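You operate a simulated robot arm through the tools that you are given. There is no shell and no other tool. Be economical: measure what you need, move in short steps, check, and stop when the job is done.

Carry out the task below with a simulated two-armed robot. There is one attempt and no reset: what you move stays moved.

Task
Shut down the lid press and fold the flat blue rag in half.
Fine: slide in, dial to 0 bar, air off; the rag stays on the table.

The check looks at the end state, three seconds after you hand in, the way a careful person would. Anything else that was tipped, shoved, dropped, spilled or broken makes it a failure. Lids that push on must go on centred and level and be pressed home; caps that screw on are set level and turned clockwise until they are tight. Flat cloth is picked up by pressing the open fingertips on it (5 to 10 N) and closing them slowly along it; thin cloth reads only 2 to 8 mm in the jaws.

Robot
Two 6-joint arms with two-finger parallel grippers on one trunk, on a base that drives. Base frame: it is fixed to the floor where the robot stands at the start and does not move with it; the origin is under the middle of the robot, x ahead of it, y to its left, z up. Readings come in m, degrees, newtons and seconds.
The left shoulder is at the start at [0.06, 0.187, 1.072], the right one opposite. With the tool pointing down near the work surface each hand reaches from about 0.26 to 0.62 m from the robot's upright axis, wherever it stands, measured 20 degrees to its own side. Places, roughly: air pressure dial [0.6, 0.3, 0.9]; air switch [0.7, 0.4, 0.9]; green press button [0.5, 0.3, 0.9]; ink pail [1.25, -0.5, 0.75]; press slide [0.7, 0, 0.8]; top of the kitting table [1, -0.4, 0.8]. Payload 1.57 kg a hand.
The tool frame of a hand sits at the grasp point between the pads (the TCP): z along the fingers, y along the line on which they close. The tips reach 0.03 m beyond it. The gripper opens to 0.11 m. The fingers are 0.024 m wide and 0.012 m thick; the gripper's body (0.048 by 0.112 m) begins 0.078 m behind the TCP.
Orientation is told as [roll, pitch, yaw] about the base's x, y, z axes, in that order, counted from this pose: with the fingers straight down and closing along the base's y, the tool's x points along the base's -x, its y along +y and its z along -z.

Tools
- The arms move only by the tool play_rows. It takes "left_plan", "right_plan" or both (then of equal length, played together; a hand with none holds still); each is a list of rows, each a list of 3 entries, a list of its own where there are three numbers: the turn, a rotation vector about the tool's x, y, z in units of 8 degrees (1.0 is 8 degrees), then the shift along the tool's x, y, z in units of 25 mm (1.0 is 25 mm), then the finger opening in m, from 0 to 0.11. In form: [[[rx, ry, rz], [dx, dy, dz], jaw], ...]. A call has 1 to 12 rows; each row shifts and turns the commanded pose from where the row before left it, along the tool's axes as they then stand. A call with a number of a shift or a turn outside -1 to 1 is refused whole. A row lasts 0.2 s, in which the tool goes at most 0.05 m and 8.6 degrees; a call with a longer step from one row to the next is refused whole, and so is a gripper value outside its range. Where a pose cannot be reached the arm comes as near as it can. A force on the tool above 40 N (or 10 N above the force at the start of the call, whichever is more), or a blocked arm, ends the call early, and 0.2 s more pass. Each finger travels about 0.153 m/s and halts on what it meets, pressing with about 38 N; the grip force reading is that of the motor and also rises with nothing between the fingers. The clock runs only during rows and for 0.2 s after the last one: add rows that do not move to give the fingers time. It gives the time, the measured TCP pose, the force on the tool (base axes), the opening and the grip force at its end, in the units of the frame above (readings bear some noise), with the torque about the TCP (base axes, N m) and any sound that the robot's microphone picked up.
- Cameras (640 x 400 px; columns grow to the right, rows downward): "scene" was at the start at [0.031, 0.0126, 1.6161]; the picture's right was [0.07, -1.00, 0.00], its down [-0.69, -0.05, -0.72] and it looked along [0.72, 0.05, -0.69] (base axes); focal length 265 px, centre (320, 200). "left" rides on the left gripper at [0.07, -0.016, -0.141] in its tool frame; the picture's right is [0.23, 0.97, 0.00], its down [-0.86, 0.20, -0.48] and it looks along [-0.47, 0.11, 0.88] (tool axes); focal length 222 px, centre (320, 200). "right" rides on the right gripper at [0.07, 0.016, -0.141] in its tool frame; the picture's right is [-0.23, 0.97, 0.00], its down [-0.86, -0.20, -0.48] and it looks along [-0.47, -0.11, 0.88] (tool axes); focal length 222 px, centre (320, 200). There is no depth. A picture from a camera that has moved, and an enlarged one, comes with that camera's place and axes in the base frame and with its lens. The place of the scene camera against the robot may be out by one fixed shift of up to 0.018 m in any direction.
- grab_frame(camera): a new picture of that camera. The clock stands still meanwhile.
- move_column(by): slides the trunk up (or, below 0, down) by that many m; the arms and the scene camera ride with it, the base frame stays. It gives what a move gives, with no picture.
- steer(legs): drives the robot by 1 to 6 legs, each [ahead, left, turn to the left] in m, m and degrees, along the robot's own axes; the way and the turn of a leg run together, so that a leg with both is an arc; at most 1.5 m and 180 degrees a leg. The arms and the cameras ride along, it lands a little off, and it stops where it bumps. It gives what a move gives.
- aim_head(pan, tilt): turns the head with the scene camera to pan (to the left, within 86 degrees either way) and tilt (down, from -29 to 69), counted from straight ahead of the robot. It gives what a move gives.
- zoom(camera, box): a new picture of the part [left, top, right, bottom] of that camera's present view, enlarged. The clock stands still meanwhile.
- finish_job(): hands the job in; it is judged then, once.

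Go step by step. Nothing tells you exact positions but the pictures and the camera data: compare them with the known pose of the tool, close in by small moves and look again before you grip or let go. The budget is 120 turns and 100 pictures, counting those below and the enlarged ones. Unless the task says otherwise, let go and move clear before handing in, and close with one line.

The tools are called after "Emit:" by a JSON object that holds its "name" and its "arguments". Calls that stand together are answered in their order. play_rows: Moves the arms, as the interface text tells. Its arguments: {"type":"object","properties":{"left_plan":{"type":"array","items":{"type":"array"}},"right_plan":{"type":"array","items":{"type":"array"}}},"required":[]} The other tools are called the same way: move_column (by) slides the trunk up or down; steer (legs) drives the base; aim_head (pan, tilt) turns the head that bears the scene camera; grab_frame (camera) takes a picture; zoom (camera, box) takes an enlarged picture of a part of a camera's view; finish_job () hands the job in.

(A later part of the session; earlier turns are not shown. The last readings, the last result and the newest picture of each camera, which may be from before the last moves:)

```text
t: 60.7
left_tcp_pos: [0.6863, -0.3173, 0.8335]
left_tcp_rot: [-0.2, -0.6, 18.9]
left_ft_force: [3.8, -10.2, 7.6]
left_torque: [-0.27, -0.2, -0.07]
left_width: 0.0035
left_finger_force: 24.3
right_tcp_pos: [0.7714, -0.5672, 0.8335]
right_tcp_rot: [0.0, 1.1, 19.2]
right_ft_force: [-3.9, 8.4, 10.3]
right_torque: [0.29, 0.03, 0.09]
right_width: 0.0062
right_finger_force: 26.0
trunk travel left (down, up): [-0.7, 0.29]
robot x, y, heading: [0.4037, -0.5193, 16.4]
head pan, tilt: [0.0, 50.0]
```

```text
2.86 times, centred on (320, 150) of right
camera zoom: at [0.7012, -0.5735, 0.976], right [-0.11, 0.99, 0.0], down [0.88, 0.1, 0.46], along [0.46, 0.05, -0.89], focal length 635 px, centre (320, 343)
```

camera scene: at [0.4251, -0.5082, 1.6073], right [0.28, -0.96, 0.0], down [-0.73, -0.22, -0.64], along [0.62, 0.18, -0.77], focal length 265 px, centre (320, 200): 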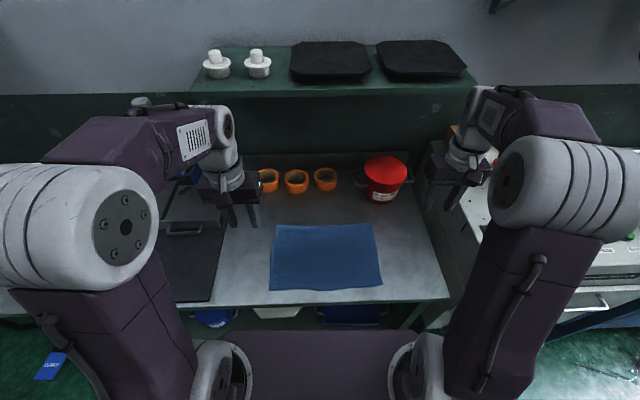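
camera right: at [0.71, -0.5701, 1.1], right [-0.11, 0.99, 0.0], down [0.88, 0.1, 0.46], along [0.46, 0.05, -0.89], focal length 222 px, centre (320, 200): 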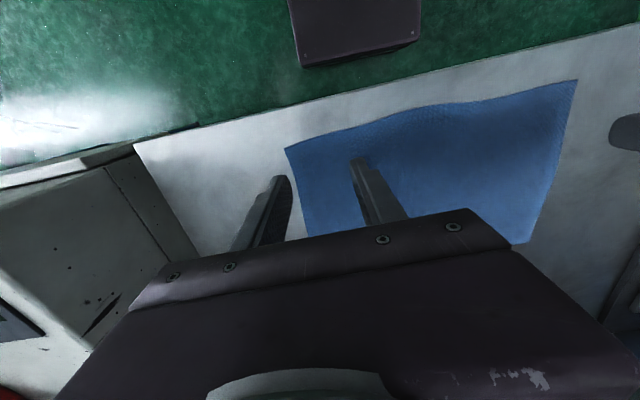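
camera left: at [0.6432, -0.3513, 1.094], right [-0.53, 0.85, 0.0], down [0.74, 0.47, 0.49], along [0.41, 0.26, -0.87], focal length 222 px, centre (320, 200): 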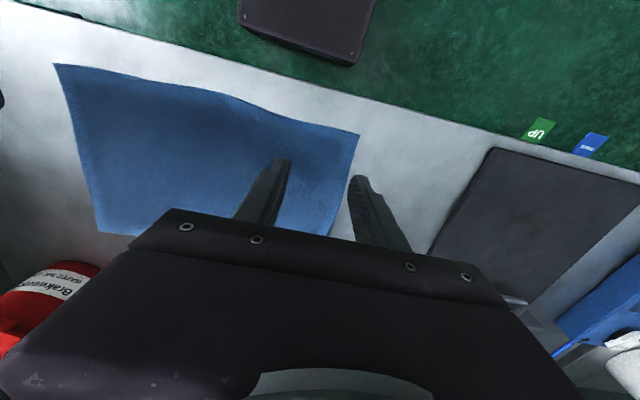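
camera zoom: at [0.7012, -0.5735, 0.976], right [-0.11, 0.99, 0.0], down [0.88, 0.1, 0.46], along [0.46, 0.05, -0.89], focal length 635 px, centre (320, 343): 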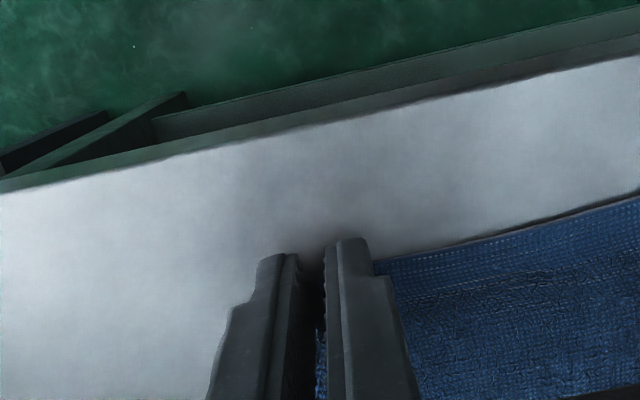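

Both grips hold cloth (3.5 and 6.2 mm). I'll lift a little, easing the sideways tension, and check that it comes along.

Emit:
{"name": "play_rows", "arguments": {"left_plan": [[[0, 0, 0], [0, -0.12, -0.2], 0.0], [[0, 0, 0], [0, -0.12, -0.4], 0.0], [[0, 0, 0], [-0.1, 0, -0.6], 0.0], [[0, 0, 0], [-0.1, 0, -0.6], 0.0], [[0, 0, 0], [0, 0, 0], 0.0]], "right_plan": [[[0, 0, 0], [0, 0.12, -0.2], 0.0], [[0, 0, 0], [0, 0.12, -0.4], 0.0], [[0, 0, 0], [-0.1, 0, -0.6], 0.0], [[0, 0, 0], [-0.1, 0, -0.6], 0.0], [[0, 0, 0], [0, 0, 0], 0.0]]}}

Emit:
{"name": "zoom", "arguments": {"camera": "scene", "box": [230, 180, 420, 310]}}

```text
t: 61.9
left_tcp_pos: [0.6944, -0.3188, 0.8776]
left_tcp_rot: [-0.2, -0.4, 18.9]
left_ft_force: [1.0, -0.5, 0.1]
left_torque: [0.0, 0.01, 0.03]
left_width: 0.0037
left_finger_force: 24.2
right_tcp_pos: [0.7767, -0.5577, 0.8786]
right_tcp_rot: [0.0, 1.3, 19.2]
right_ft_force: [-0.8, 1.8, -0.9]
right_torque: [0.03, 0.02, -0.01]
right_width: 0.005
right_finger_force: 25.7
trunk travel left (down, up): [-0.7, 0.29]
robot x, y, heading: [0.3991, -0.5234, 16.6]
head pan, tilt: [0.0, 50.0]
```

```text
3.08 times, centred on (325, 245) of scene
camera zoom: at [0.428, -0.5073, 1.6073], right [0.28, -0.96, 0.0], down [-0.74, -0.22, -0.64], along [0.62, 0.18, -0.77], focal length 816 px, centre (305, 62)
```

zoom: 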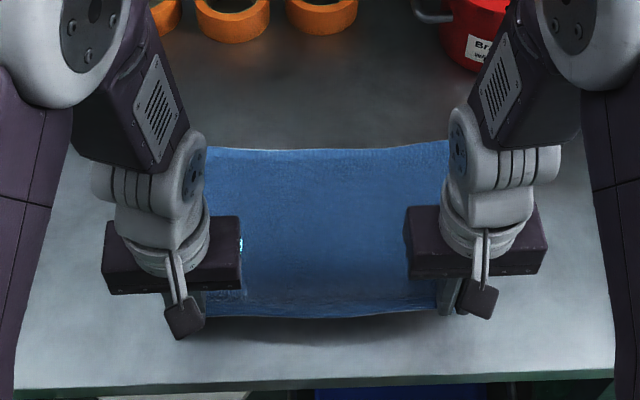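

The cloth comes along cleanly. Now I'll carry the near edge over in an arc towards the far edge.

Emit:
{"name": "play_rows", "arguments": {"left_plan": [[[0, 0, 0], [-0.6, 0, -0.8], 0.0], [[0, 0, 0], [-0.8, 0, -0.6], 0.0], [[0, 0, 0], [-0.8, 0, -0.4], 0.0], [[0, 0, 0], [-0.8, 0, -0.2], 0.0], [[0, 0, 0], [-0.8, 0, -0.12], 0.0], [[0, 0, 0], [-0.8, 0, 0], 0.0], [[0, 0, 0], [-0.8, 0, 0.24], 0.0], [[0, 0, 0], [-0.8, 0, 0.4], 0.0], [[0, 0, 0], [0, 0, 0], 0.0]], "right_plan": [[[0, 0, 0], [-0.6, 0, -0.8], 0.0], [[0, 0, 0], [-0.8, 0, -0.6], 0.0], [[0, 0, 0], [-0.8, 0, -0.4], 0.0], [[0, 0, 0], [-0.8, 0, -0.2], 0.0], [[0, 0, 0], [-0.8, 0, -0.12], 0.0], [[0, 0, 0], [-0.8, 0, 0], 0.0], [[0, 0, 0], [-0.8, 0, 0.24], 0.0], [[0, 0, 0], [-0.8, 0, 0.4], 0.0], [[0, 0, 0], [0, 0, 0], 0.0]]}}

Emit:
{"name": "zoom", "arguments": {"camera": "scene", "box": [230, 150, 430, 310]}}

Emit:
{"name": "grab_frame", "arguments": {"camera": "right"}}

```text
t: 63.9
left_tcp_pos: [0.8405, -0.2693, 0.9163]
left_tcp_rot: [-0.1, -0.6, 18.9]
left_ft_force: [-0.3, -0.3, 0.0]
left_torque: [0.02, -0.03, 0.03]
left_width: 0.0033
left_finger_force: 23.9
right_tcp_pos: [0.9222, -0.5079, 0.9133]
right_tcp_rot: [0.0, 1.2, 19.2]
right_ft_force: [-0.2, 0.3, 0.4]
right_torque: [-0.04, -0.02, 0.02]
right_width: 0.005
right_finger_force: 25.3
trunk travel left (down, up): [-0.7, 0.29]
robot x, y, heading: [0.4034, -0.5175, 16.4]
head pan, tilt: [0.0, 50.0]
```

```text
2.50 times, centred on (330, 230) of scene
camera zoom: at [0.4264, -0.5077, 1.6073], right [0.28, -0.96, 0.0], down [-0.73, -0.22, -0.64], along [0.62, 0.18, -0.77], focal length 663 px, centre (295, 125)
```

zoom: 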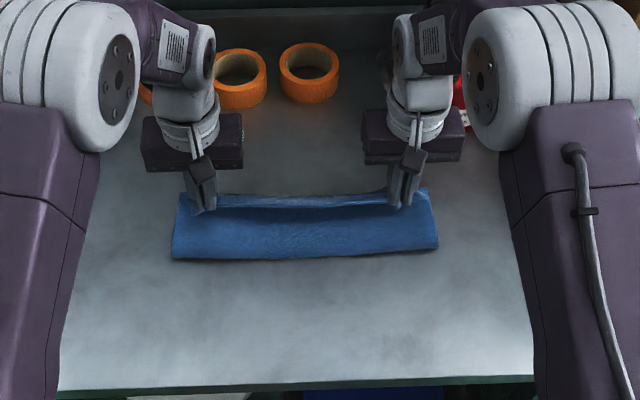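

```text
35 pictures are left
camera right: at [0.851, -0.5145, 1.0558], right [-0.11, 0.99, 0.0], down [0.88, 0.1, 0.46], along [0.46, 0.05, -0.89], focal length 222 px, centre (320, 200)
```

right: 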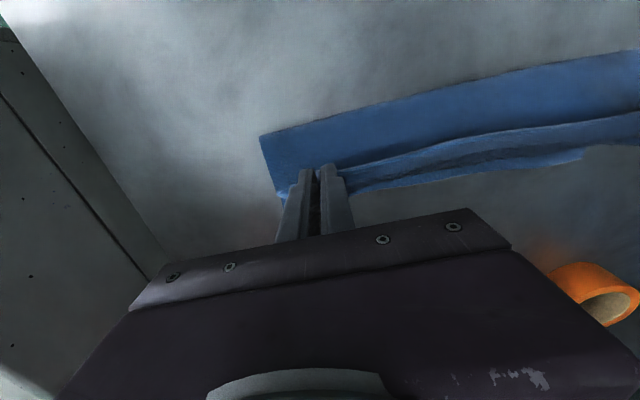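

The fold is forming nicely. I'll carry on forward 55 mm while lowering, then inspect before letting go.

Emit:
{"name": "play_rows", "arguments": {"left_plan": [[[0, 0, 0], [-0.6, 0, 0.5], 0.0], [[0, 0, 0], [-0.6, 0, 0.6], 0.0], [[0, 0, 0], [-0.5, 0, 0.6], 0.0], [[0, 0, 0], [-0.5, 0, 0.5], 0.0], [[0, 0, 0], [0, 0, 0.3], 0.0], [[0, 0, 0], [0, 0, 0], 0.0]], "right_plan": [[[0, 0, 0], [-0.6, 0, 0.5], 0.0], [[0, 0, 0], [-0.6, 0, 0.6], 0.0], [[0, 0, 0], [-0.5, 0, 0.6], 0.0], [[0, 0, 0], [-0.5, 0, 0.5], 0.0], [[0, 0, 0], [0, 0, 0.2], 0.0], [[0, 0, 0], [0, 0, 0], 0.0]]}}

Emit:
{"name": "zoom", "arguments": {"camera": "scene", "box": [230, 150, 430, 310]}}

Emit:
{"name": "grab_frame", "arguments": {"camera": "right"}}

Emit:
{"name": "grab_frame", "arguments": {"camera": "left"}}

```text
t: 65.3
left_tcp_pos: [0.8922, -0.251, 0.8527]
left_tcp_rot: [-0.1, -0.7, 18.9]
left_ft_force: [1.1, -1.1, -0.1]
left_torque: [0.0, -0.01, 0.03]
left_width: 0.0039
left_finger_force: 24.6
right_tcp_pos: [0.9743, -0.4903, 0.8516]
right_tcp_rot: [0.1, 1.3, 19.2]
right_ft_force: [0.1, 0.5, 1.0]
right_torque: [0.0, 0.0, 0.02]
right_width: 0.0052
right_finger_force: 25.4
trunk travel left (down, up): [-0.7, 0.29]
robot x, y, heading: [0.4023, -0.5183, 16.6]
head pan, tilt: [0.0, 50.0]
```

```text
2.50 times, centred on (330, 230) of scene
camera zoom: at [0.4277, -0.5074, 1.6073], right [0.28, -0.96, 0.0], down [-0.74, -0.22, -0.64], along [0.62, 0.18, -0.77], focal length 663 px, centre (295, 125)
```

zoom: 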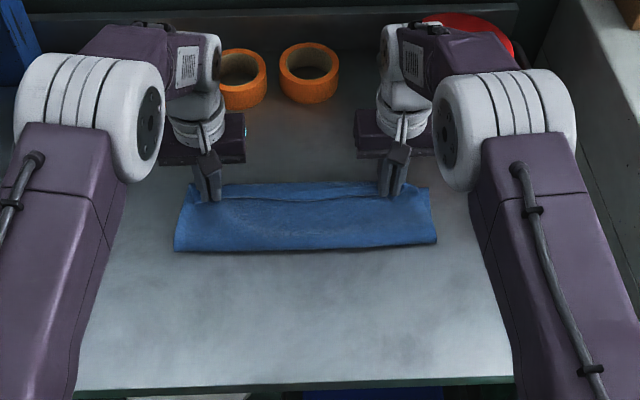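

```text
33 pictures are left
camera right: at [0.9041, -0.497, 0.9939], right [-0.11, 0.99, 0.0], down [0.88, 0.1, 0.46], along [0.46, 0.05, -0.89], focal length 222 px, centre (320, 200)
```

right: 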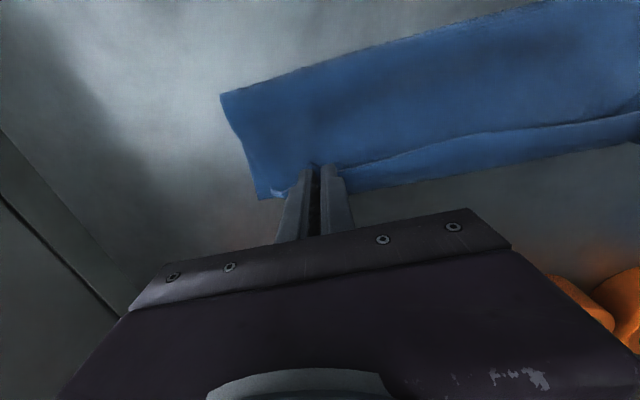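

```text
32 pictures are left
camera left: at [0.8286, -0.2899, 0.9948], right [-0.53, 0.85, 0.0], down [0.74, 0.47, 0.49], along [0.41, 0.25, -0.87], focal length 222 px, centre (320, 200)
```

left: 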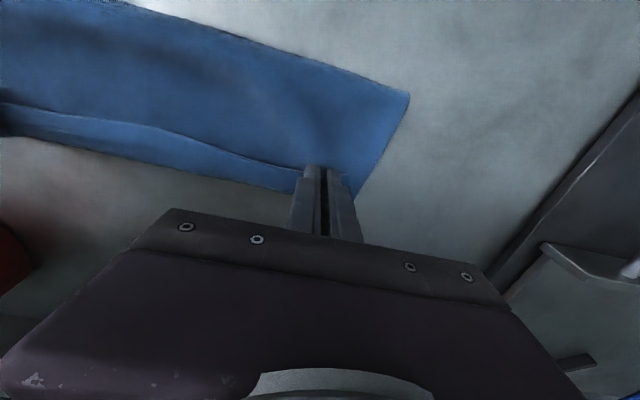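

The top edge is about 2 cm short of the far edge, and the fold has slack. I'll carry on 2 cm forward and lower a bit more.

Emit:
{"name": "play_rows", "arguments": {"left_plan": [[[0, 0, 0], [-0.4, 0, 0.1], 0.0], [[0, 0, 0], [-0.4, 0, 0.1], 0.0], [[0, 0, 0], [-0.1, 0, 0.1], 0.0], [[0, 0, 0], [0, 0, 0.06], 0.0], [[0, 0, 0], [0, 0, 0], 0.0]], "right_plan": [[[0, 0, 0], [-0.4, 0, 0.1], 0.0], [[0, 0, 0], [-0.4, 0, 0.1], 0.0], [[0, 0, 0], [-0.1, 0, 0.1], 0.0], [[0, 0, 0], [0, 0, 0.06], 0.0], [[0, 0, 0], [0, 0, 0], 0.0]]}}

Emit:
{"name": "grab_frame", "arguments": {"camera": "right"}}

Emit:
{"name": "zoom", "arguments": {"camera": "scene", "box": [250, 190, 400, 290]}}

```text
t: 66.5
left_tcp_pos: [0.9136, -0.2439, 0.8456]
left_tcp_rot: [-0.1, -0.7, 19.0]
left_ft_force: [0.1, -0.4, -0.3]
left_torque: [-0.03, 0.0, -0.01]
left_width: 0.0035
left_finger_force: 24.7
right_tcp_pos: [0.9942, -0.4819, 0.8417]
right_tcp_rot: [-0.1, 1.1, 19.2]
right_ft_force: [-0.5, 0.3, 2.4]
right_torque: [0.06, 0.01, 0.01]
right_width: 0.0051
right_finger_force: 25.2
trunk travel left (down, up): [-0.7, 0.29]
robot x, y, heading: [0.4043, -0.5204, 16.4]
head pan, tilt: [0.0, 50.0]
```

```text
31 pictures are left
camera right: at [0.9251, -0.489, 0.9844], right [-0.11, 0.99, 0.0], down [0.88, 0.1, 0.46], along [0.46, 0.05, -0.89], focal length 222 px, centre (320, 200)
```

right: 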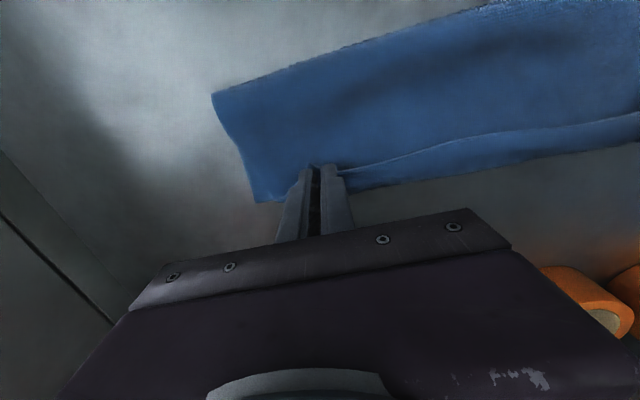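

```text
4.00 times, centred on (325, 240) of scene
camera zoom: at [0.427, -0.5075, 1.6073], right [0.28, -0.96, 0.0], down [-0.73, -0.22, -0.64], along [0.62, 0.18, -0.77], focal length 1060 px, centre (300, 40)
```

zoom: 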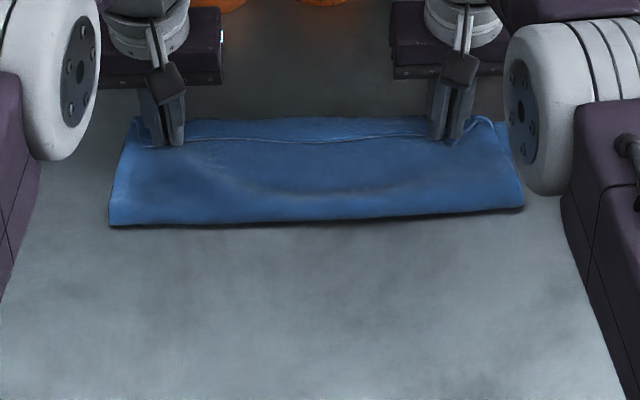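

The cloth now slides as a whole, with the edges within about 2 cm. I'll lower onto the table, open slowly and lift off.

Emit:
{"name": "play_rows", "arguments": {"left_plan": [[[0, 0, 0], [0, 0, 0.1], 0.0], [[0, 0, 0], [0, 0, 0.1], 0.0], [[0, 0, 0], [0, 0, 0], 0.01], [[0, 0, 0], [0, 0, 0], 0.02], [[0, 0, 0], [0, 0, 0], 0.03], [[0, 0, 0], [0, 0, 0], 0.045], [[0, 0, 0], [0, 0, 0], 0.045], [[0, 0, 0], [0, 0, -0.3], 0.045], [[0, 0, 0], [0, 0, -0.8], 0.045], [[0, 0, 0], [0, 0, -1], 0.045], [[0, 0, 0], [0, 0, -1], 0.045], [[0, 0, 0], [0, 0, -1], 0.045]], "right_plan": [[[0, 0, 0], [0, 0, 0.06], 0.0], [[0, 0, 0], [0, 0, 0.06], 0.0], [[0, 0, 0], [0, 0, 0], 0.01], [[0, 0, 0], [0, 0, 0], 0.02], [[0, 0, 0], [0, 0, 0], 0.03], [[0, 0, 0], [0, 0, 0], 0.045], [[0, 0, 0], [0, 0, 0], 0.045], [[0, 0, 0], [0, 0, -0.3], 0.045], [[0, 0, 0], [0, 0, -0.8], 0.045], [[0, 0, 0], [0, 0, -1], 0.045], [[0, 0, 0], [0, 0, -1], 0.045], [[0, 0, 0], [0, 0, -1], 0.045]]}}

Emit:
{"name": "grab_frame", "arguments": {"camera": "right"}}

Emit:
{"name": "zoom", "arguments": {"camera": "scene", "box": [250, 190, 400, 290]}}

```text
t: 69.1
left_tcp_pos: [0.9124, -0.245, 0.943]
left_tcp_rot: [-0.1, -0.5, 19.0]
left_ft_force: [0.8, -0.1, -0.4]
left_torque: [-0.03, -0.03, 0.02]
left_width: 0.045
left_finger_force: 0.1
right_tcp_pos: [0.9943, -0.4842, 0.941]
right_tcp_rot: [0.0, 1.1, 19.3]
right_ft_force: [0.4, 0.6, -0.7]
right_torque: [-0.01, 0.0, -0.02]
right_width: 0.0447
right_finger_force: 0.2
trunk travel left (down, up): [-0.7, 0.29]
robot x, y, heading: [0.402, -0.5164, 16.7]
head pan, tilt: [0.0, 50.0]
```

```text
29 pictures are left
camera right: at [0.9243, -0.4912, 1.0837], right [-0.11, 0.99, 0.0], down [0.88, 0.1, 0.46], along [0.46, 0.05, -0.89], focal length 222 px, centre (320, 200)
```

right: 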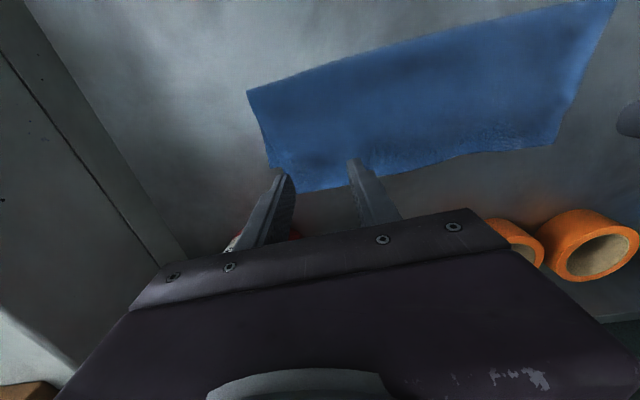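

```text
4.00 times, centred on (325, 240) of scene
camera zoom: at [0.4265, -0.5076, 1.6072], right [0.28, -0.96, 0.0], down [-0.73, -0.22, -0.64], along [0.62, 0.18, -0.77], focal length 1060 px, centre (300, 40)
```

zoom: 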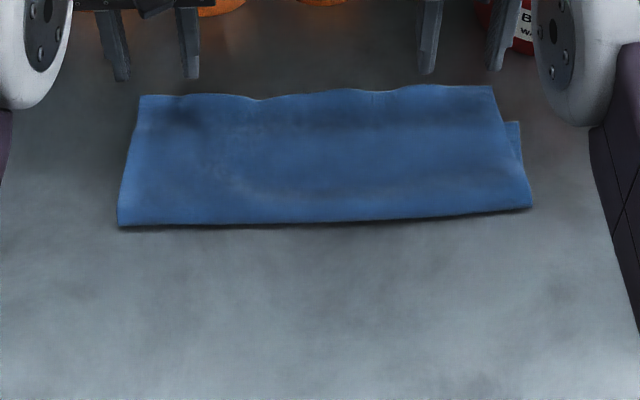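

The rag is folded, but the top layer lies about 3 cm past the bottom layer. I want to fix that by regripping the far edge, so I first check the clearance to the red pail.

Emit:
{"name": "zoom", "arguments": {"camera": "scene", "box": [310, 130, 450, 240]}}

Emit:
{"name": "zoom", "arguments": {"camera": "right", "box": [200, 130, 460, 300]}}

```text
3.64 times, centred on (380, 185) of scene
camera zoom: at [0.4265, -0.5076, 1.6072], right [0.28, -0.96, 0.0], down [-0.73, -0.22, -0.64], along [0.62, 0.18, -0.77], focal length 964 px, centre (102, 254)
```

zoom: 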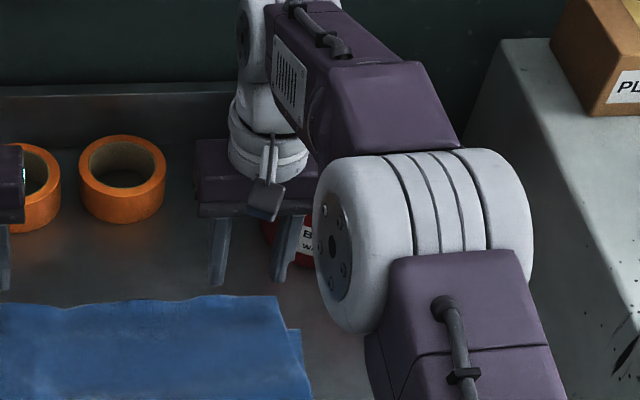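

```text
2.35 times, centred on (330, 215) of right
camera zoom: at [0.9243, -0.4912, 1.0837], right [-0.11, 0.99, 0.0], down [0.88, 0.1, 0.46], along [0.46, 0.05, -0.89], focal length 523 px, centre (296, 165)
```

zoom: 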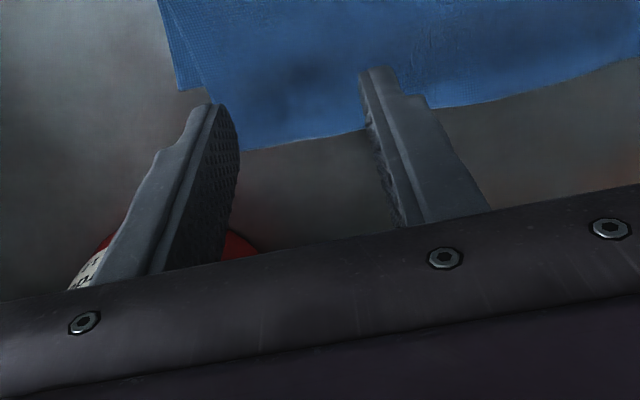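

Clearance to the pail is a few centimetres, which is enough. I'll lift, shift the right hand a little inward and drive 5 cm ahead so both hands reach the top layer's far edge.

Emit:
{"name": "play_rows", "arguments": {"left_plan": [[[0, 0, 0], [0, 0, -0.6], 0.045], [[0, 0, 0], [0, 0, 0], 0.045]], "right_plan": [[[0, 0, 0], [0, 0.5, -0.6], 0.045], [[0, 0, 0], [0, 0, 0], 0.045]]}}

Emit:
{"name": "steer", "arguments": {"legs": [[0.05, 0, 0]]}}

Emit:
{"name": "grab_frame", "arguments": {"camera": "left"}}

Emit:
{"name": "grab_frame", "arguments": {"camera": "right"}}

```text
t: 69.7
left_tcp_pos: [0.9135, -0.2445, 0.9564]
left_tcp_rot: [-0.1, -0.5, 18.9]
left_ft_force: [-0.6, 0.3, 0.0]
left_torque: [0.01, 0.0, 0.0]
left_width: 0.0448
left_finger_force: 0.1
right_tcp_pos: [0.9919, -0.4715, 0.955]
right_tcp_rot: [0.2, 1.2, 19.2]
right_ft_force: [0.7, 0.5, 0.4]
right_torque: [0.0, -0.02, 0.01]
right_width: 0.0452
right_finger_force: 0.1
trunk travel left (down, up): [-0.7, 0.29]
robot x, y, heading: [0.4021, -0.5193, 16.3]
head pan, tilt: [0.0, 50.0]
```

```text
t: 70.7
left_tcp_pos: [0.9604, -0.2306, 0.9587]
left_tcp_rot: [-0.1, -0.7, 19.0]
left_ft_force: [0.0, -0.5, -0.7]
left_torque: [0.02, 0.0, 0.0]
left_width: 0.0452
left_finger_force: 0.0
right_tcp_pos: [1.0386, -0.4574, 0.9563]
right_tcp_rot: [-0.1, 1.0, 19.2]
right_ft_force: [0.6, -0.2, 0.5]
right_torque: [-0.01, 0.0, -0.02]
right_width: 0.045
right_finger_force: 0.1
trunk travel left (down, up): [-0.7, 0.29]
robot x, y, heading: [0.4563, -0.5063, 16.3]
head pan, tilt: [0.0, 50.0]
```

```text
25 pictures are left
camera left: at [0.8968, -0.2685, 1.0993], right [-0.53, 0.85, -0.01], down [0.74, 0.47, 0.49], along [0.42, 0.26, -0.87], focal length 222 px, centre (320, 200)
```

left: 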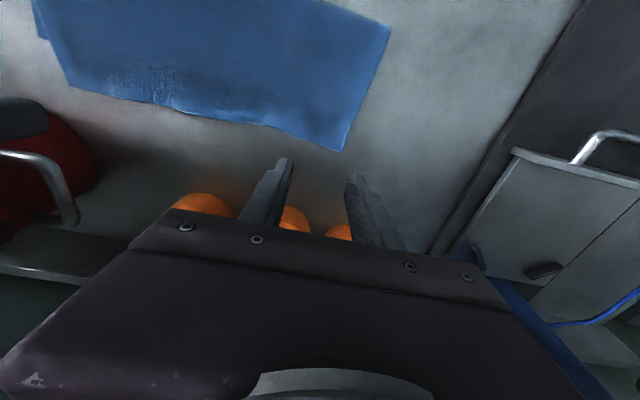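

```text
24 pictures are left
camera right: at [0.9692, -0.4638, 1.0993], right [-0.11, 0.99, 0.0], down [0.88, 0.1, 0.46], along [0.46, 0.05, -0.89], focal length 222 px, centre (320, 200)
```

right: 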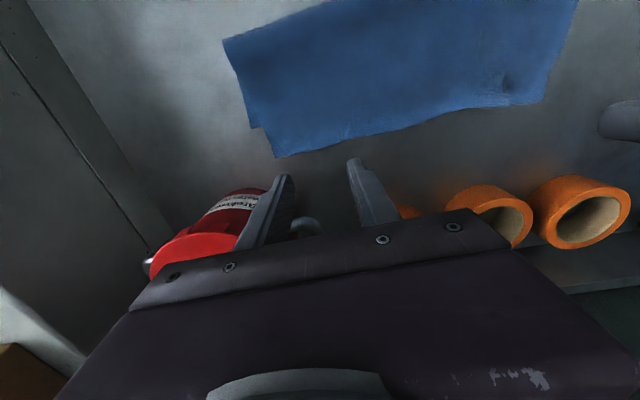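

Both hands are nearly over the top layer's far edge; the left needs to go about 18 mm inward. I'll descend close to the cloth.

Emit:
{"name": "play_rows", "arguments": {"left_plan": [[[0, 0, 0], [0, -0.7, 0.5], 0.045], [[0, 0, 0], [0, 0, 1], 0.045], [[0, 0, 0], [0, 0, 1], 0.045], [[0, 0, 0], [0, 0, 1], 0.045], [[0, 0, 0], [0, 0, 0.8], 0.045], [[0, 0, 0], [0, 0, 0.4], 0.045], [[0, 0, 0], [0, 0, 0], 0.045]], "right_plan": [[[0, 0, 0], [0, 0, 0.4], 0.045], [[0, 0, 0], [0, 0, 1], 0.045], [[0, 0, 0], [0, 0, 1], 0.045], [[0, 0, 0], [0, 0, 1], 0.045], [[0, 0, 0], [0, 0, 0.8], 0.045], [[0, 0, 0], [0, 0, 0.4], 0.045], [[0, 0, 0], [0, 0, 0], 0.045]]}}

Emit:
{"name": "zoom", "arguments": {"camera": "left", "box": [220, 80, 420, 220]}}

Emit:
{"name": "zoom", "arguments": {"camera": "right", "box": [220, 80, 420, 220]}}

```text
t: 72.3
left_tcp_pos: [0.9712, -0.2467, 0.8379]
left_tcp_rot: [-0.1, -0.5, 19.0]
left_ft_force: [-0.1, 0.0, -0.4]
left_torque: [-0.01, 0.03, 0.02]
left_width: 0.0448
left_finger_force: 0.0
right_tcp_pos: [1.0391, -0.4592, 0.8412]
right_tcp_rot: [0.2, 1.2, 19.2]
right_ft_force: [-0.2, 0.4, 0.0]
right_torque: [-0.01, 0.01, 0.03]
right_width: 0.0452
right_finger_force: 0.1
trunk travel left (down, up): [-0.7, 0.29]
robot x, y, heading: [0.4505, -0.5072, 16.4]
head pan, tilt: [0.0, 50.0]
```

```text
2.86 times, centred on (320, 150) of left
camera zoom: at [0.9076, -0.2843, 0.9796], right [-0.53, 0.85, 0.0], down [0.74, 0.47, 0.49], along [0.41, 0.26, -0.87], focal length 635 px, centre (320, 343)
```

zoom: 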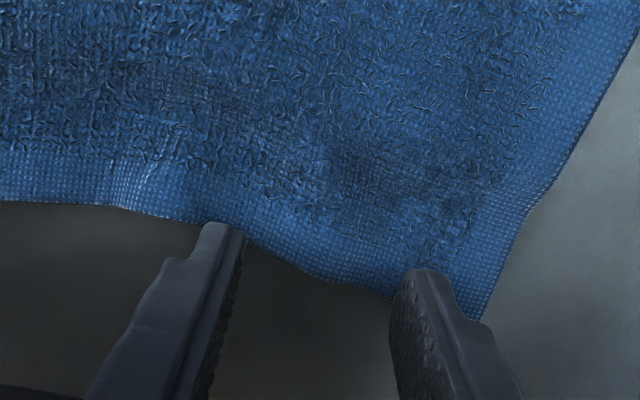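

```text
2.86 times, centred on (320, 150) of right
camera zoom: at [0.9697, -0.4653, 0.9836], right [-0.11, 0.99, 0.0], down [0.88, 0.1, 0.46], along [0.46, 0.05, -0.89], focal length 635 px, centre (320, 343)
```

zoom: 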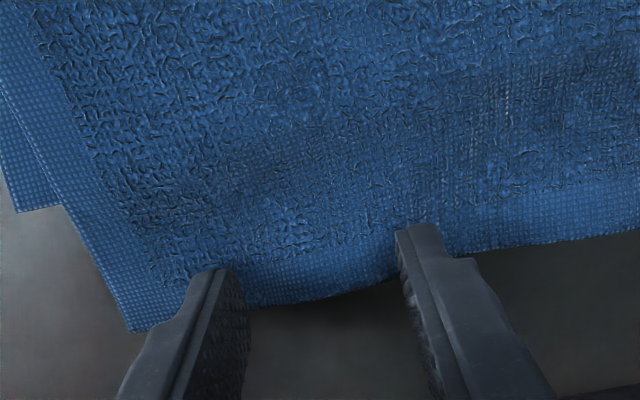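

The fingertips only just overlap the edge. I'll move towards me (left 14 mm, right 7 mm) and feel down.

Emit:
{"name": "play_rows", "arguments": {"left_plan": [[[0, 0, 0], [0.55, 0, 0], 0.045], [[0, 0, 0], [0, 0, 0.05], 0.045], [[0, 0, 0], [0, 0, 0.05], 0.045], [[0, 0, 0], [0, 0, 0.04], 0.045], [[0, 0, 0], [0, 0, 0], 0.045]], "right_plan": [[[0, 0, 0], [0.3, 0, 0.1], 0.045], [[0, 0, 0], [0, 0, 0.06], 0.045], [[0, 0, 0], [0, 0, 0.06], 0.045], [[0, 0, 0], [0, 0, 0.04], 0.045], [[0, 0, 0], [0, 0, 0], 0.045]]}}

```text
t: 73.5
left_tcp_pos: [0.9569, -0.2501, 0.8369]
left_tcp_rot: [-0.1, -0.7, 19.0]
left_ft_force: [-1.0, 0.7, 0.2]
left_torque: [-0.01, 0.0, 0.01]
left_width: 0.0448
left_finger_force: 0.1
right_tcp_pos: [1.0312, -0.4584, 0.8348]
right_tcp_rot: [0.1, 1.3, 19.2]
right_ft_force: [-0.4, -1.5, 2.2]
right_torque: [-0.04, 0.0, 0.01]
right_width: 0.0451
right_finger_force: 0.0
trunk travel left (down, up): [-0.7, 0.29]
robot x, y, heading: [0.4513, -0.5081, 16.7]
head pan, tilt: [0.0, 50.0]
```

Emit:
{"name": "play_rows", "arguments": {"left_plan": [[[0, 0, 0], [0, 0, 0.04], 0.045], [[0, 0, 0], [0, 0, 0.04], 0.045], [[0, 0, 0], [0, 0, 0.02], 0.045], [[0, 0, 0], [0, 0, 0], 0.045]], "right_plan": [[[0, 0, 0], [0, 0, 0.02], 0.045], [[0, 0, 0], [0, 0, 0.015], 0.045], [[0, 0, 0], [0, 0, 0], 0.045], [[0, 0, 0], [0, 0, 0], 0.045]]}}

```text
t: 74.5
left_tcp_pos: [0.9565, -0.25, 0.835]
left_tcp_rot: [-0.1, -0.6, 18.9]
left_ft_force: [1.0, 0.3, 3.0]
left_torque: [0.03, -0.02, 0.02]
left_width: 0.045
left_finger_force: 0.0
right_tcp_pos: [1.0316, -0.4604, 0.8342]
right_tcp_rot: [0.1, 1.1, 19.3]
right_ft_force: [0.1, -0.4, 5.3]
right_torque: [-0.02, 0.0, 0.0]
right_width: 0.045
right_finger_force: 0.0
trunk travel left (down, up): [-0.7, 0.29]
robot x, y, heading: [0.4506, -0.5048, 16.5]
head pan, tilt: [0.0, 50.0]
```

Contact at 3 N and 5 N; I add a hair more pressure and close slowly.

Emit:
{"name": "play_rows", "arguments": {"left_plan": [[[0, 0, 0], [0, 0, 0.022], 0.045], [[0, 0, 0], [0, 0, 0], 0.04], [[0, 0, 0], [0, 0, 0], 0.035], [[0, 0, 0], [0, 0, 0], 0.03], [[0, 0, 0], [0, 0, 0], 0.025], [[0, 0, 0], [0, 0, 0], 0.021], [[0, 0, 0], [0, 0, 0], 0.017], [[0, 0, 0], [0, 0, 0], 0.013], [[0, 0, 0], [0, 0, 0], 0.009], [[0, 0, 0], [0, 0, 0], 0.005], [[0, 0, 0], [0, 0, 0], 0.0], [[0, 0, 0], [0, 0, 0], 0.0]], "right_plan": [[[0, 0, 0], [0, 0, 0.012], 0.045], [[0, 0, 0], [0, 0, 0], 0.04], [[0, 0, 0], [0, 0, 0], 0.035], [[0, 0, 0], [0, 0, 0], 0.03], [[0, 0, 0], [0, 0, 0], 0.025], [[0, 0, 0], [0, 0, 0], 0.021], [[0, 0, 0], [0, 0, 0], 0.017], [[0, 0, 0], [0, 0, 0], 0.013], [[0, 0, 0], [0, 0, 0], 0.009], [[0, 0, 0], [0, 0, 0], 0.005], [[0, 0, 0], [0, 0, 0], 0.0], [[0, 0, 0], [0, 0, 0], 0.0]]}}

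```text
t: 77.1
left_tcp_pos: [0.9551, -0.2502, 0.8339]
left_tcp_rot: [-0.2, -0.7, 18.9]
left_ft_force: [5.9, -12.9, 6.9]
left_torque: [-0.39, -0.12, -0.04]
left_width: 0.0051
left_finger_force: 25.5
right_tcp_pos: [1.0307, -0.4598, 0.8345]
right_tcp_rot: [0.1, 1.1, 19.2]
right_ft_force: [-5.5, 12.4, 8.0]
right_torque: [0.4, 0.14, -0.01]
right_width: 0.0046
right_finger_force: 25.2
trunk travel left (down, up): [-0.7, 0.29]
robot x, y, heading: [0.4507, -0.5027, 16.5]
head pan, tilt: [0.0, 50.0]
```

Both grips hold (about 5 mm). Now I lift and roll the top layer back until it stands above the wanted fold line.

Emit:
{"name": "play_rows", "arguments": {"left_plan": [[[0, 0, 0], [0.1, -0.12, -0.4], 0.0], [[0, 0, 0], [0.3, -0.12, -0.8], 0.0], [[0, 0, 0], [0.6, 0, -0.8], 0.0], [[0, 0, 0], [0.8, 0, -0.7], 0.0], [[0, 0, 0], [0.8, 0, -0.6], 0.0], [[0, 0, 0], [0.9, 0, -0.5], 0.0], [[0, 0, 0], [0.9, 0, -0.4], 0.0], [[0, 0, 0], [0.9, 0, -0.1], 0.0], [[0, 0, 0], [0.8, 0, 0], 0.0], [[0, 0, 0], [0, 0, 0], 0.0]], "right_plan": [[[0, 0, 0], [0.1, 0.12, -0.4], 0.0], [[0, 0, 0], [0.3, 0.12, -0.8], 0.0], [[0, 0, 0], [0.6, 0, -0.8], 0.0], [[0, 0, 0], [0.8, 0, -0.7], 0.0], [[0, 0, 0], [0.8, 0, -0.6], 0.0], [[0, 0, 0], [0.9, 0, -0.5], 0.0], [[0, 0, 0], [0.9, 0, -0.4], 0.0], [[0, 0, 0], [0.9, 0, -0.1], 0.0], [[0, 0, 0], [0.8, 0, 0], 0.0], [[0, 0, 0], [0, 0, 0], 0.0]]}}

Emit:
{"name": "zoom", "arguments": {"camera": "scene", "box": [230, 170, 430, 310]}}

Emit:
{"name": "grab_frame", "arguments": {"camera": "left"}}

```text
t: 79.3
left_tcp_pos: [0.8146, -0.3039, 0.9408]
left_tcp_rot: [-0.1, -0.6, 18.9]
left_ft_force: [0.7, -2.2, -0.1]
left_torque: [-0.08, 0.01, 0.0]
left_width: 0.0047
left_finger_force: 25.3
right_tcp_pos: [0.8878, -0.5042, 0.9414]
right_tcp_rot: [0.1, 1.2, 19.3]
right_ft_force: [-0.4, 1.9, -0.9]
right_torque: [0.08, 0.04, -0.01]
right_width: 0.0044
right_finger_force: 25.1
trunk travel left (down, up): [-0.7, 0.29]
robot x, y, heading: [0.4513, -0.5008, 16.4]
head pan, tilt: [0.0, 50.0]
```

```text
2.86 times, centred on (330, 240) of scene
camera zoom: at [0.4775, -0.4926, 1.6073], right [0.28, -0.96, 0.0], down [-0.74, -0.22, -0.64], along [0.62, 0.18, -0.77], focal length 757 px, centre (291, 86)
```

zoom: 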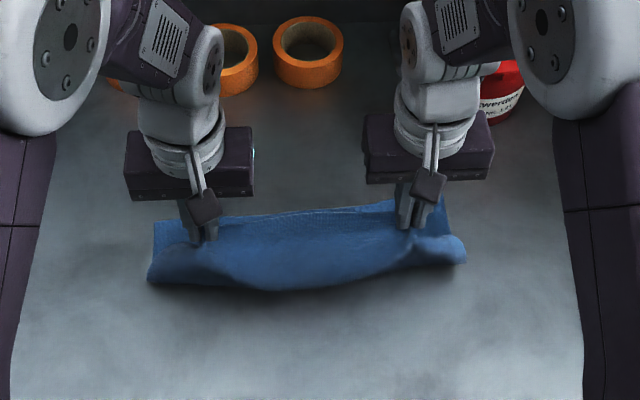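

```text
20 pictures are left
camera left: at [0.7506, -0.3421, 1.0821], right [-0.53, 0.85, 0.0], down [0.74, 0.47, 0.49], along [0.41, 0.26, -0.87], focal length 222 px, centre (320, 200)
```

left: 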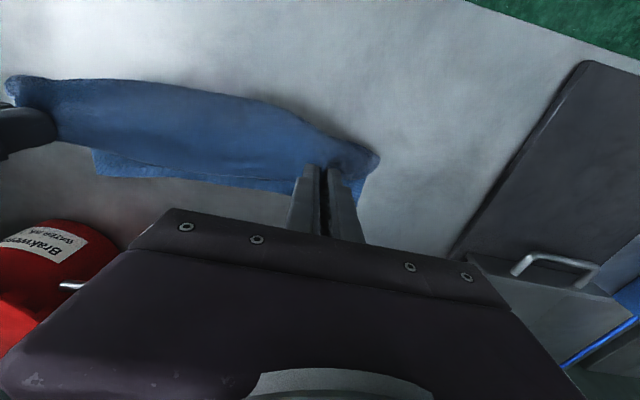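

The cloth hangs as wanted; the bottom layer's far edge now runs from (0.863, −0.211) to (1.00, −0.54). I'll lay the top edge down exactly onto it.

Emit:
{"name": "play_rows", "arguments": {"left_plan": [[[0, 0, -0.22], [-0.61, 0.08, 0.4], 0.0], [[0, 0, -0.22], [-0.61, 0.08, 0.64], 0.0], [[0, 0, 0], [-0.61, 0.08, 0.88], 0.0], [[0, 0, 0], [-0.61, 0.08, 1.0], 0.0], [[0, 0, 0], [-0.45, 0.07, 0.72], 0.0], [[0, 0, 0], [-0.15, 0, 0.35], 0.0], [[0, 0, 0], [0, 0, 0], 0.0]], "right_plan": [[[0, 0, -0.22], [-0.69, 0.05, 0.4], 0.0], [[0, 0, -0.22], [-0.69, 0.05, 0.64], 0.0], [[0, 0, 0], [-0.69, 0.05, 0.88], 0.0], [[0, 0, 0], [-0.69, 0.05, 1.0], 0.0], [[0, 0, 0], [-0.51, 0.03, 0.72], 0.0], [[0, 0, 0], [-0.17, 0, 0.35], 0.0], [[0, 0, 0], [0, 0, 0], 0.0]]}}

Emit:
{"name": "zoom", "arguments": {"camera": "scene", "box": [230, 190, 430, 310]}}

Emit:
{"name": "grab_frame", "arguments": {"camera": "left"}}

Emit:
{"name": "grab_frame", "arguments": {"camera": "right"}}

```text
t: 80.9
left_tcp_pos: [0.8794, -0.2681, 0.8399]
left_tcp_rot: [-0.2, -0.7, 22.4]
left_ft_force: [2.3, -5.7, 7.2]
left_torque: [-0.22, -0.08, -0.02]
left_width: 0.0051
left_finger_force: 24.6
right_tcp_pos: [0.9636, -0.4682, 0.8411]
right_tcp_rot: [0.1, 1.2, 22.7]
right_ft_force: [-2.8, 5.0, 1.4]
right_torque: [0.17, 0.08, -0.05]
right_width: 0.0046
right_finger_force: 24.7
trunk travel left (down, up): [-0.7, 0.29]
robot x, y, heading: [0.4533, -0.504, 16.5]
head pan, tilt: [0.0, 50.0]
```

```text
3.20 times, centred on (330, 250) of scene
camera zoom: at [0.4759, -0.4931, 1.6074], right [0.28, -0.96, 0.0], down [-0.73, -0.22, -0.64], along [0.62, 0.18, -0.77], focal length 848 px, centre (288, 40)
```

zoom: 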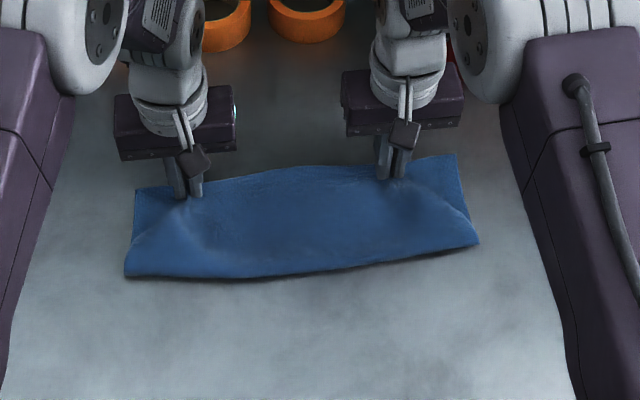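

```text
18 pictures are left
camera left: at [0.8182, -0.3096, 0.9811], right [-0.58, 0.81, -0.01], down [0.71, 0.51, 0.49], along [0.4, 0.28, -0.87], focal length 222 px, centre (320, 200)
```

left: 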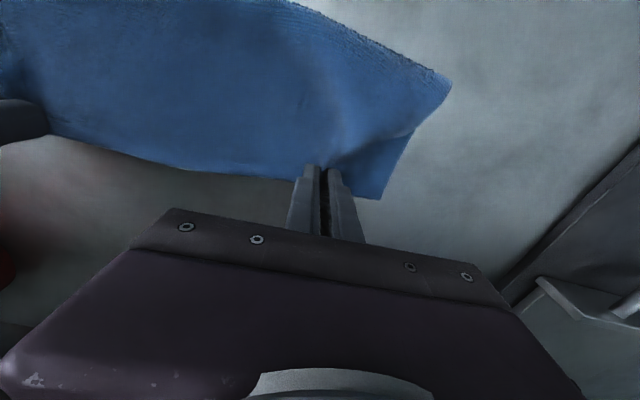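

```text
17 pictures are left
camera right: at [0.8947, -0.4793, 0.9841], right [-0.17, 0.99, 0.0], down [0.87, 0.15, 0.46], along [0.45, 0.07, -0.89], focal length 222 px, centre (320, 200)
```

right: 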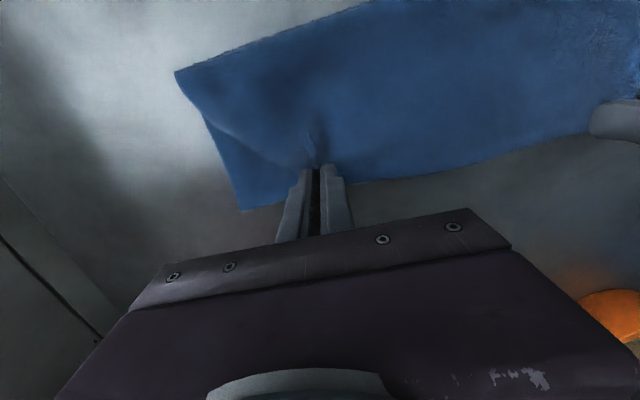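

The edges match well now. I'll open slowly and lift both hands straight up.

Emit:
{"name": "play_rows", "arguments": {"left_plan": [[[0, 0, 0], [0, 0, 0], 0.008], [[0, 0, 0], [0, 0, 0], 0.014], [[0, 0, 0], [0, 0, 0], 0.02], [[0, 0, 0], [0, 0, 0], 0.03], [[0, 0, 0], [0, 0, 0], 0.04], [[0, 0, 0], [0, 0, 0], 0.04], [[0, 0, 0], [0, 0, -0.3], 0.04], [[0, 0, 0], [0, 0, -0.6], 0.04], [[0, 0, 0], [0, 0, -1], 0.04], [[0, 0, 0], [0, 0, -1], 0.04], [[0, 0, 0], [0, 0, -1], 0.04], [[0, 0, 0], [0, 0, -1], 0.04]], "right_plan": [[[0, 0, 0], [0, 0, 0], 0.008], [[0, 0, 0], [0, 0, 0], 0.014], [[0, 0, 0], [0, 0, 0], 0.02], [[0, 0, 0], [0, 0, 0], 0.03], [[0, 0, 0], [0, 0, 0], 0.04], [[0, 0, 0], [0, 0, 0], 0.04], [[0, 0, 0], [0, 0, -0.3], 0.04], [[0, 0, 0], [0, 0, -0.6], 0.04], [[0, 0, 0], [0, 0, -1], 0.04], [[0, 0, 0], [0, 0, -1], 0.04], [[0, 0, 0], [0, 0, -1], 0.04], [[0, 0, 0], [0, 0, -1], 0.04]]}}

Emit:
{"name": "zoom", "arguments": {"camera": "scene", "box": [230, 190, 430, 310]}}

Emit:
{"name": "grab_frame", "arguments": {"camera": "right"}}

```text
t: 83.5
left_tcp_pos: [0.8806, -0.2682, 0.9628]
left_tcp_rot: [-0.3, -0.6, 22.6]
left_ft_force: [-0.5, -0.5, -0.3]
left_torque: [0.01, 0.01, 0.0]
left_width: 0.0398
left_finger_force: 0.1
right_tcp_pos: [0.9654, -0.4661, 0.9638]
right_tcp_rot: [0.2, 1.2, 22.7]
right_ft_force: [0.7, -0.2, 0.0]
right_torque: [0.01, -0.01, -0.02]
right_width: 0.0402
right_finger_force: 0.1
trunk travel left (down, up): [-0.7, 0.29]
robot x, y, heading: [0.4501, -0.5033, 16.4]
head pan, tilt: [0.0, 50.0]
```

```text
3.20 times, centred on (330, 250) of scene
camera zoom: at [0.4758, -0.4931, 1.6072], right [0.28, -0.96, 0.0], down [-0.73, -0.22, -0.64], along [0.62, 0.18, -0.77], focal length 848 px, centre (288, 40)
```

zoom: 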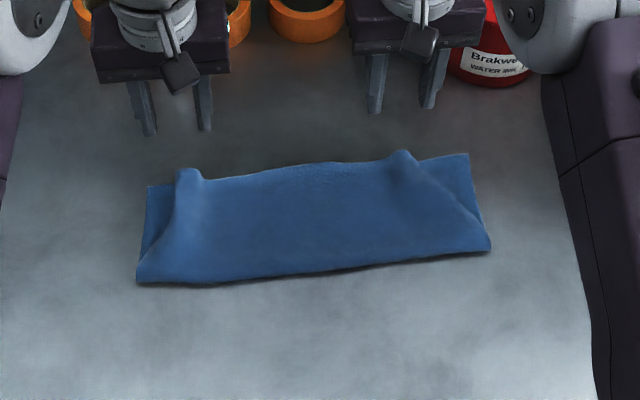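

```text
15 pictures are left
camera right: at [0.8961, -0.4776, 1.1068], right [-0.17, 0.99, 0.0], down [0.87, 0.15, 0.46], along [0.45, 0.07, -0.89], focal length 222 px, centre (320, 200)
```

right: 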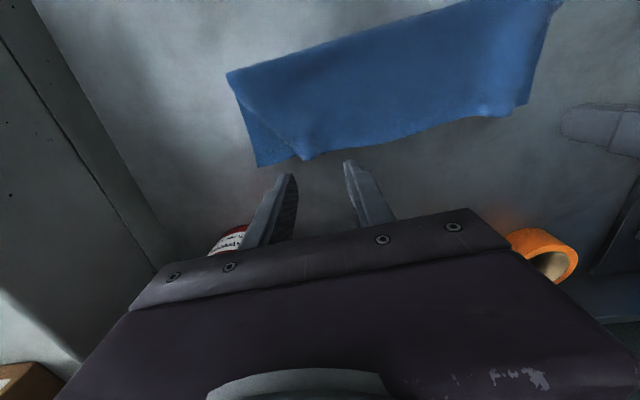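

Edges align in depth, but the top corners are drawn in sideways where I pinched. I'll look closer at them.

Emit:
{"name": "zoom", "arguments": {"camera": "scene", "box": [335, 230, 390, 275]}}

Emit:
{"name": "zoom", "arguments": {"camera": "right", "box": [220, 60, 360, 180]}}

Emit:
{"name": "zoom", "arguments": {"camera": "left", "box": [240, 40, 440, 200]}}

```text
8.89 times, centred on (362, 252) of scene
camera zoom: at [0.4758, -0.4931, 1.6072], right [0.28, -0.96, 0.0], down [-0.73, -0.22, -0.64], along [0.62, 0.18, -0.77], focal length 2356 px, centre (-58, -267)
```

zoom: 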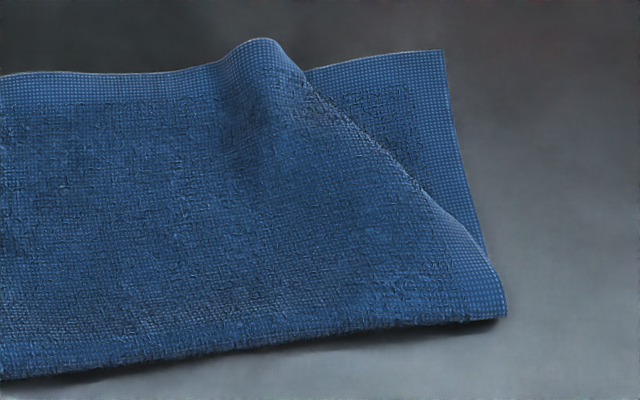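

```text
3.33 times, centred on (290, 120) of right
camera zoom: at [0.8961, -0.4776, 1.1068], right [-0.17, 0.99, 0.0], down [0.87, 0.15, 0.46], along [0.45, 0.07, -0.89], focal length 740 px, centre (420, 467)
```

zoom: 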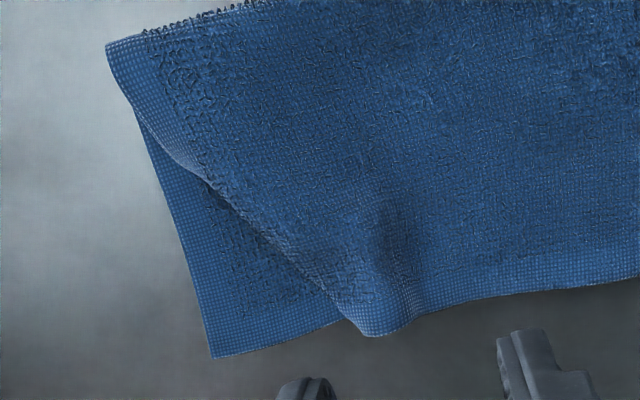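

```text
2.50 times, centred on (340, 120) of left
camera zoom: at [0.8184, -0.3099, 1.1033], right [-0.58, 0.81, -0.01], down [0.71, 0.51, 0.49], along [0.4, 0.28, -0.87], focal length 555 px, centre (270, 400)
```

zoom: 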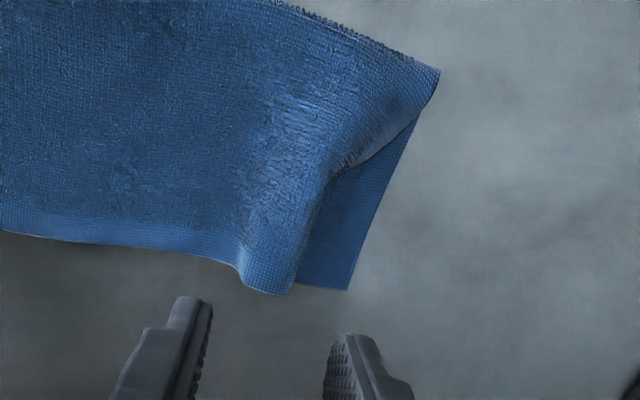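

The top layer's corners are drawn in where I pinched (about 4 cm left, 7 cm right). I'll put closed fingertips just outside each ridge, press lightly and stroke outward to spread them.

Emit:
{"name": "play_rows", "arguments": {"left_plan": [[[0, 0, 0], [0.33, 0.36, 0], 0.02], [[0, 0, 0], [0.33, 0.35, 0], 0.0], [[0, 0, 0], [0, 0, 1], 0.0], [[0, 0, 0], [0, 0, 1], 0.0], [[0, 0, 0], [0, 0, 1], 0.0], [[0, 0, 0], [0, 0, 1], 0.0], [[0, 0, 0], [0, 0, 0.6], 0.0], [[0, 0, 0], [0, 0, 0.2], 0.0], [[0, 0, 0], [0, 0, 0], 0.0]], "right_plan": [[[0, 0, 0], [0.16, -0.73, 0], 0.02], [[0, 0, 0], [0.16, -0.74, 0], 0.0], [[0, 0, 0], [0, 0, 1], 0.0], [[0, 0, 0], [0, 0, 1], 0.0], [[0, 0, 0], [0, 0, 1], 0.0], [[0, 0, 0], [0, 0, 1], 0.0], [[0, 0, 0], [0, 0, 0.6], 0.0], [[0, 0, 0], [0, 0, 0.2], 0.0], [[0, 0, 0], [0, 0, 0], 0.0]]}}

Emit:
{"name": "zoom", "arguments": {"camera": "right", "box": [220, 60, 420, 220]}}

Emit:
{"name": "zoom", "arguments": {"camera": "left", "box": [220, 60, 420, 220]}}

```text
t: 85.5
left_tcp_pos: [0.8582, -0.2582, 0.8422]
left_tcp_rot: [-0.3, -0.6, 22.5]
left_ft_force: [-0.5, -1.2, 3.6]
left_torque: [0.0, 0.0, -0.01]
left_width: 0.0002
left_finger_force: 21.5
right_tcp_pos: [0.9701, -0.5052, 0.8421]
right_tcp_rot: [0.1, 1.1, 22.7]
right_ft_force: [-0.6, 1.0, 0.7]
right_torque: [0.02, -0.01, -0.04]
right_width: 0.0002
right_finger_force: 21.3
trunk travel left (down, up): [-0.7, 0.29]
robot x, y, heading: [0.4502, -0.5047, 16.6]
head pan, tilt: [0.0, 50.0]
```

```text
2.50 times, centred on (320, 140) of right
camera zoom: at [0.9007, -0.5154, 0.9853], right [-0.17, 0.99, 0.0], down [0.87, 0.15, 0.46], along [0.46, 0.07, -0.89], focal length 555 px, centre (320, 350)
```

zoom: 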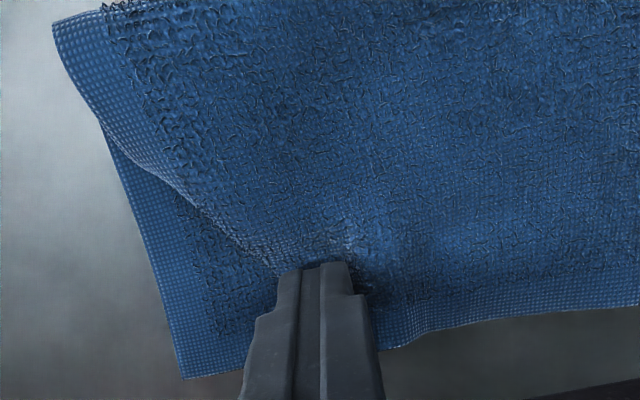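

```text
2.50 times, centred on (320, 140) of left
camera zoom: at [0.7974, -0.3002, 0.9829], right [-0.58, 0.81, -0.01], down [0.71, 0.51, 0.49], along [0.4, 0.28, -0.87], focal length 555 px, centre (320, 350)
```

zoom: 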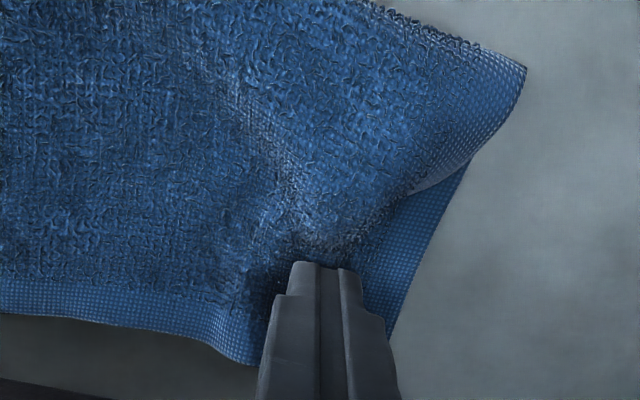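

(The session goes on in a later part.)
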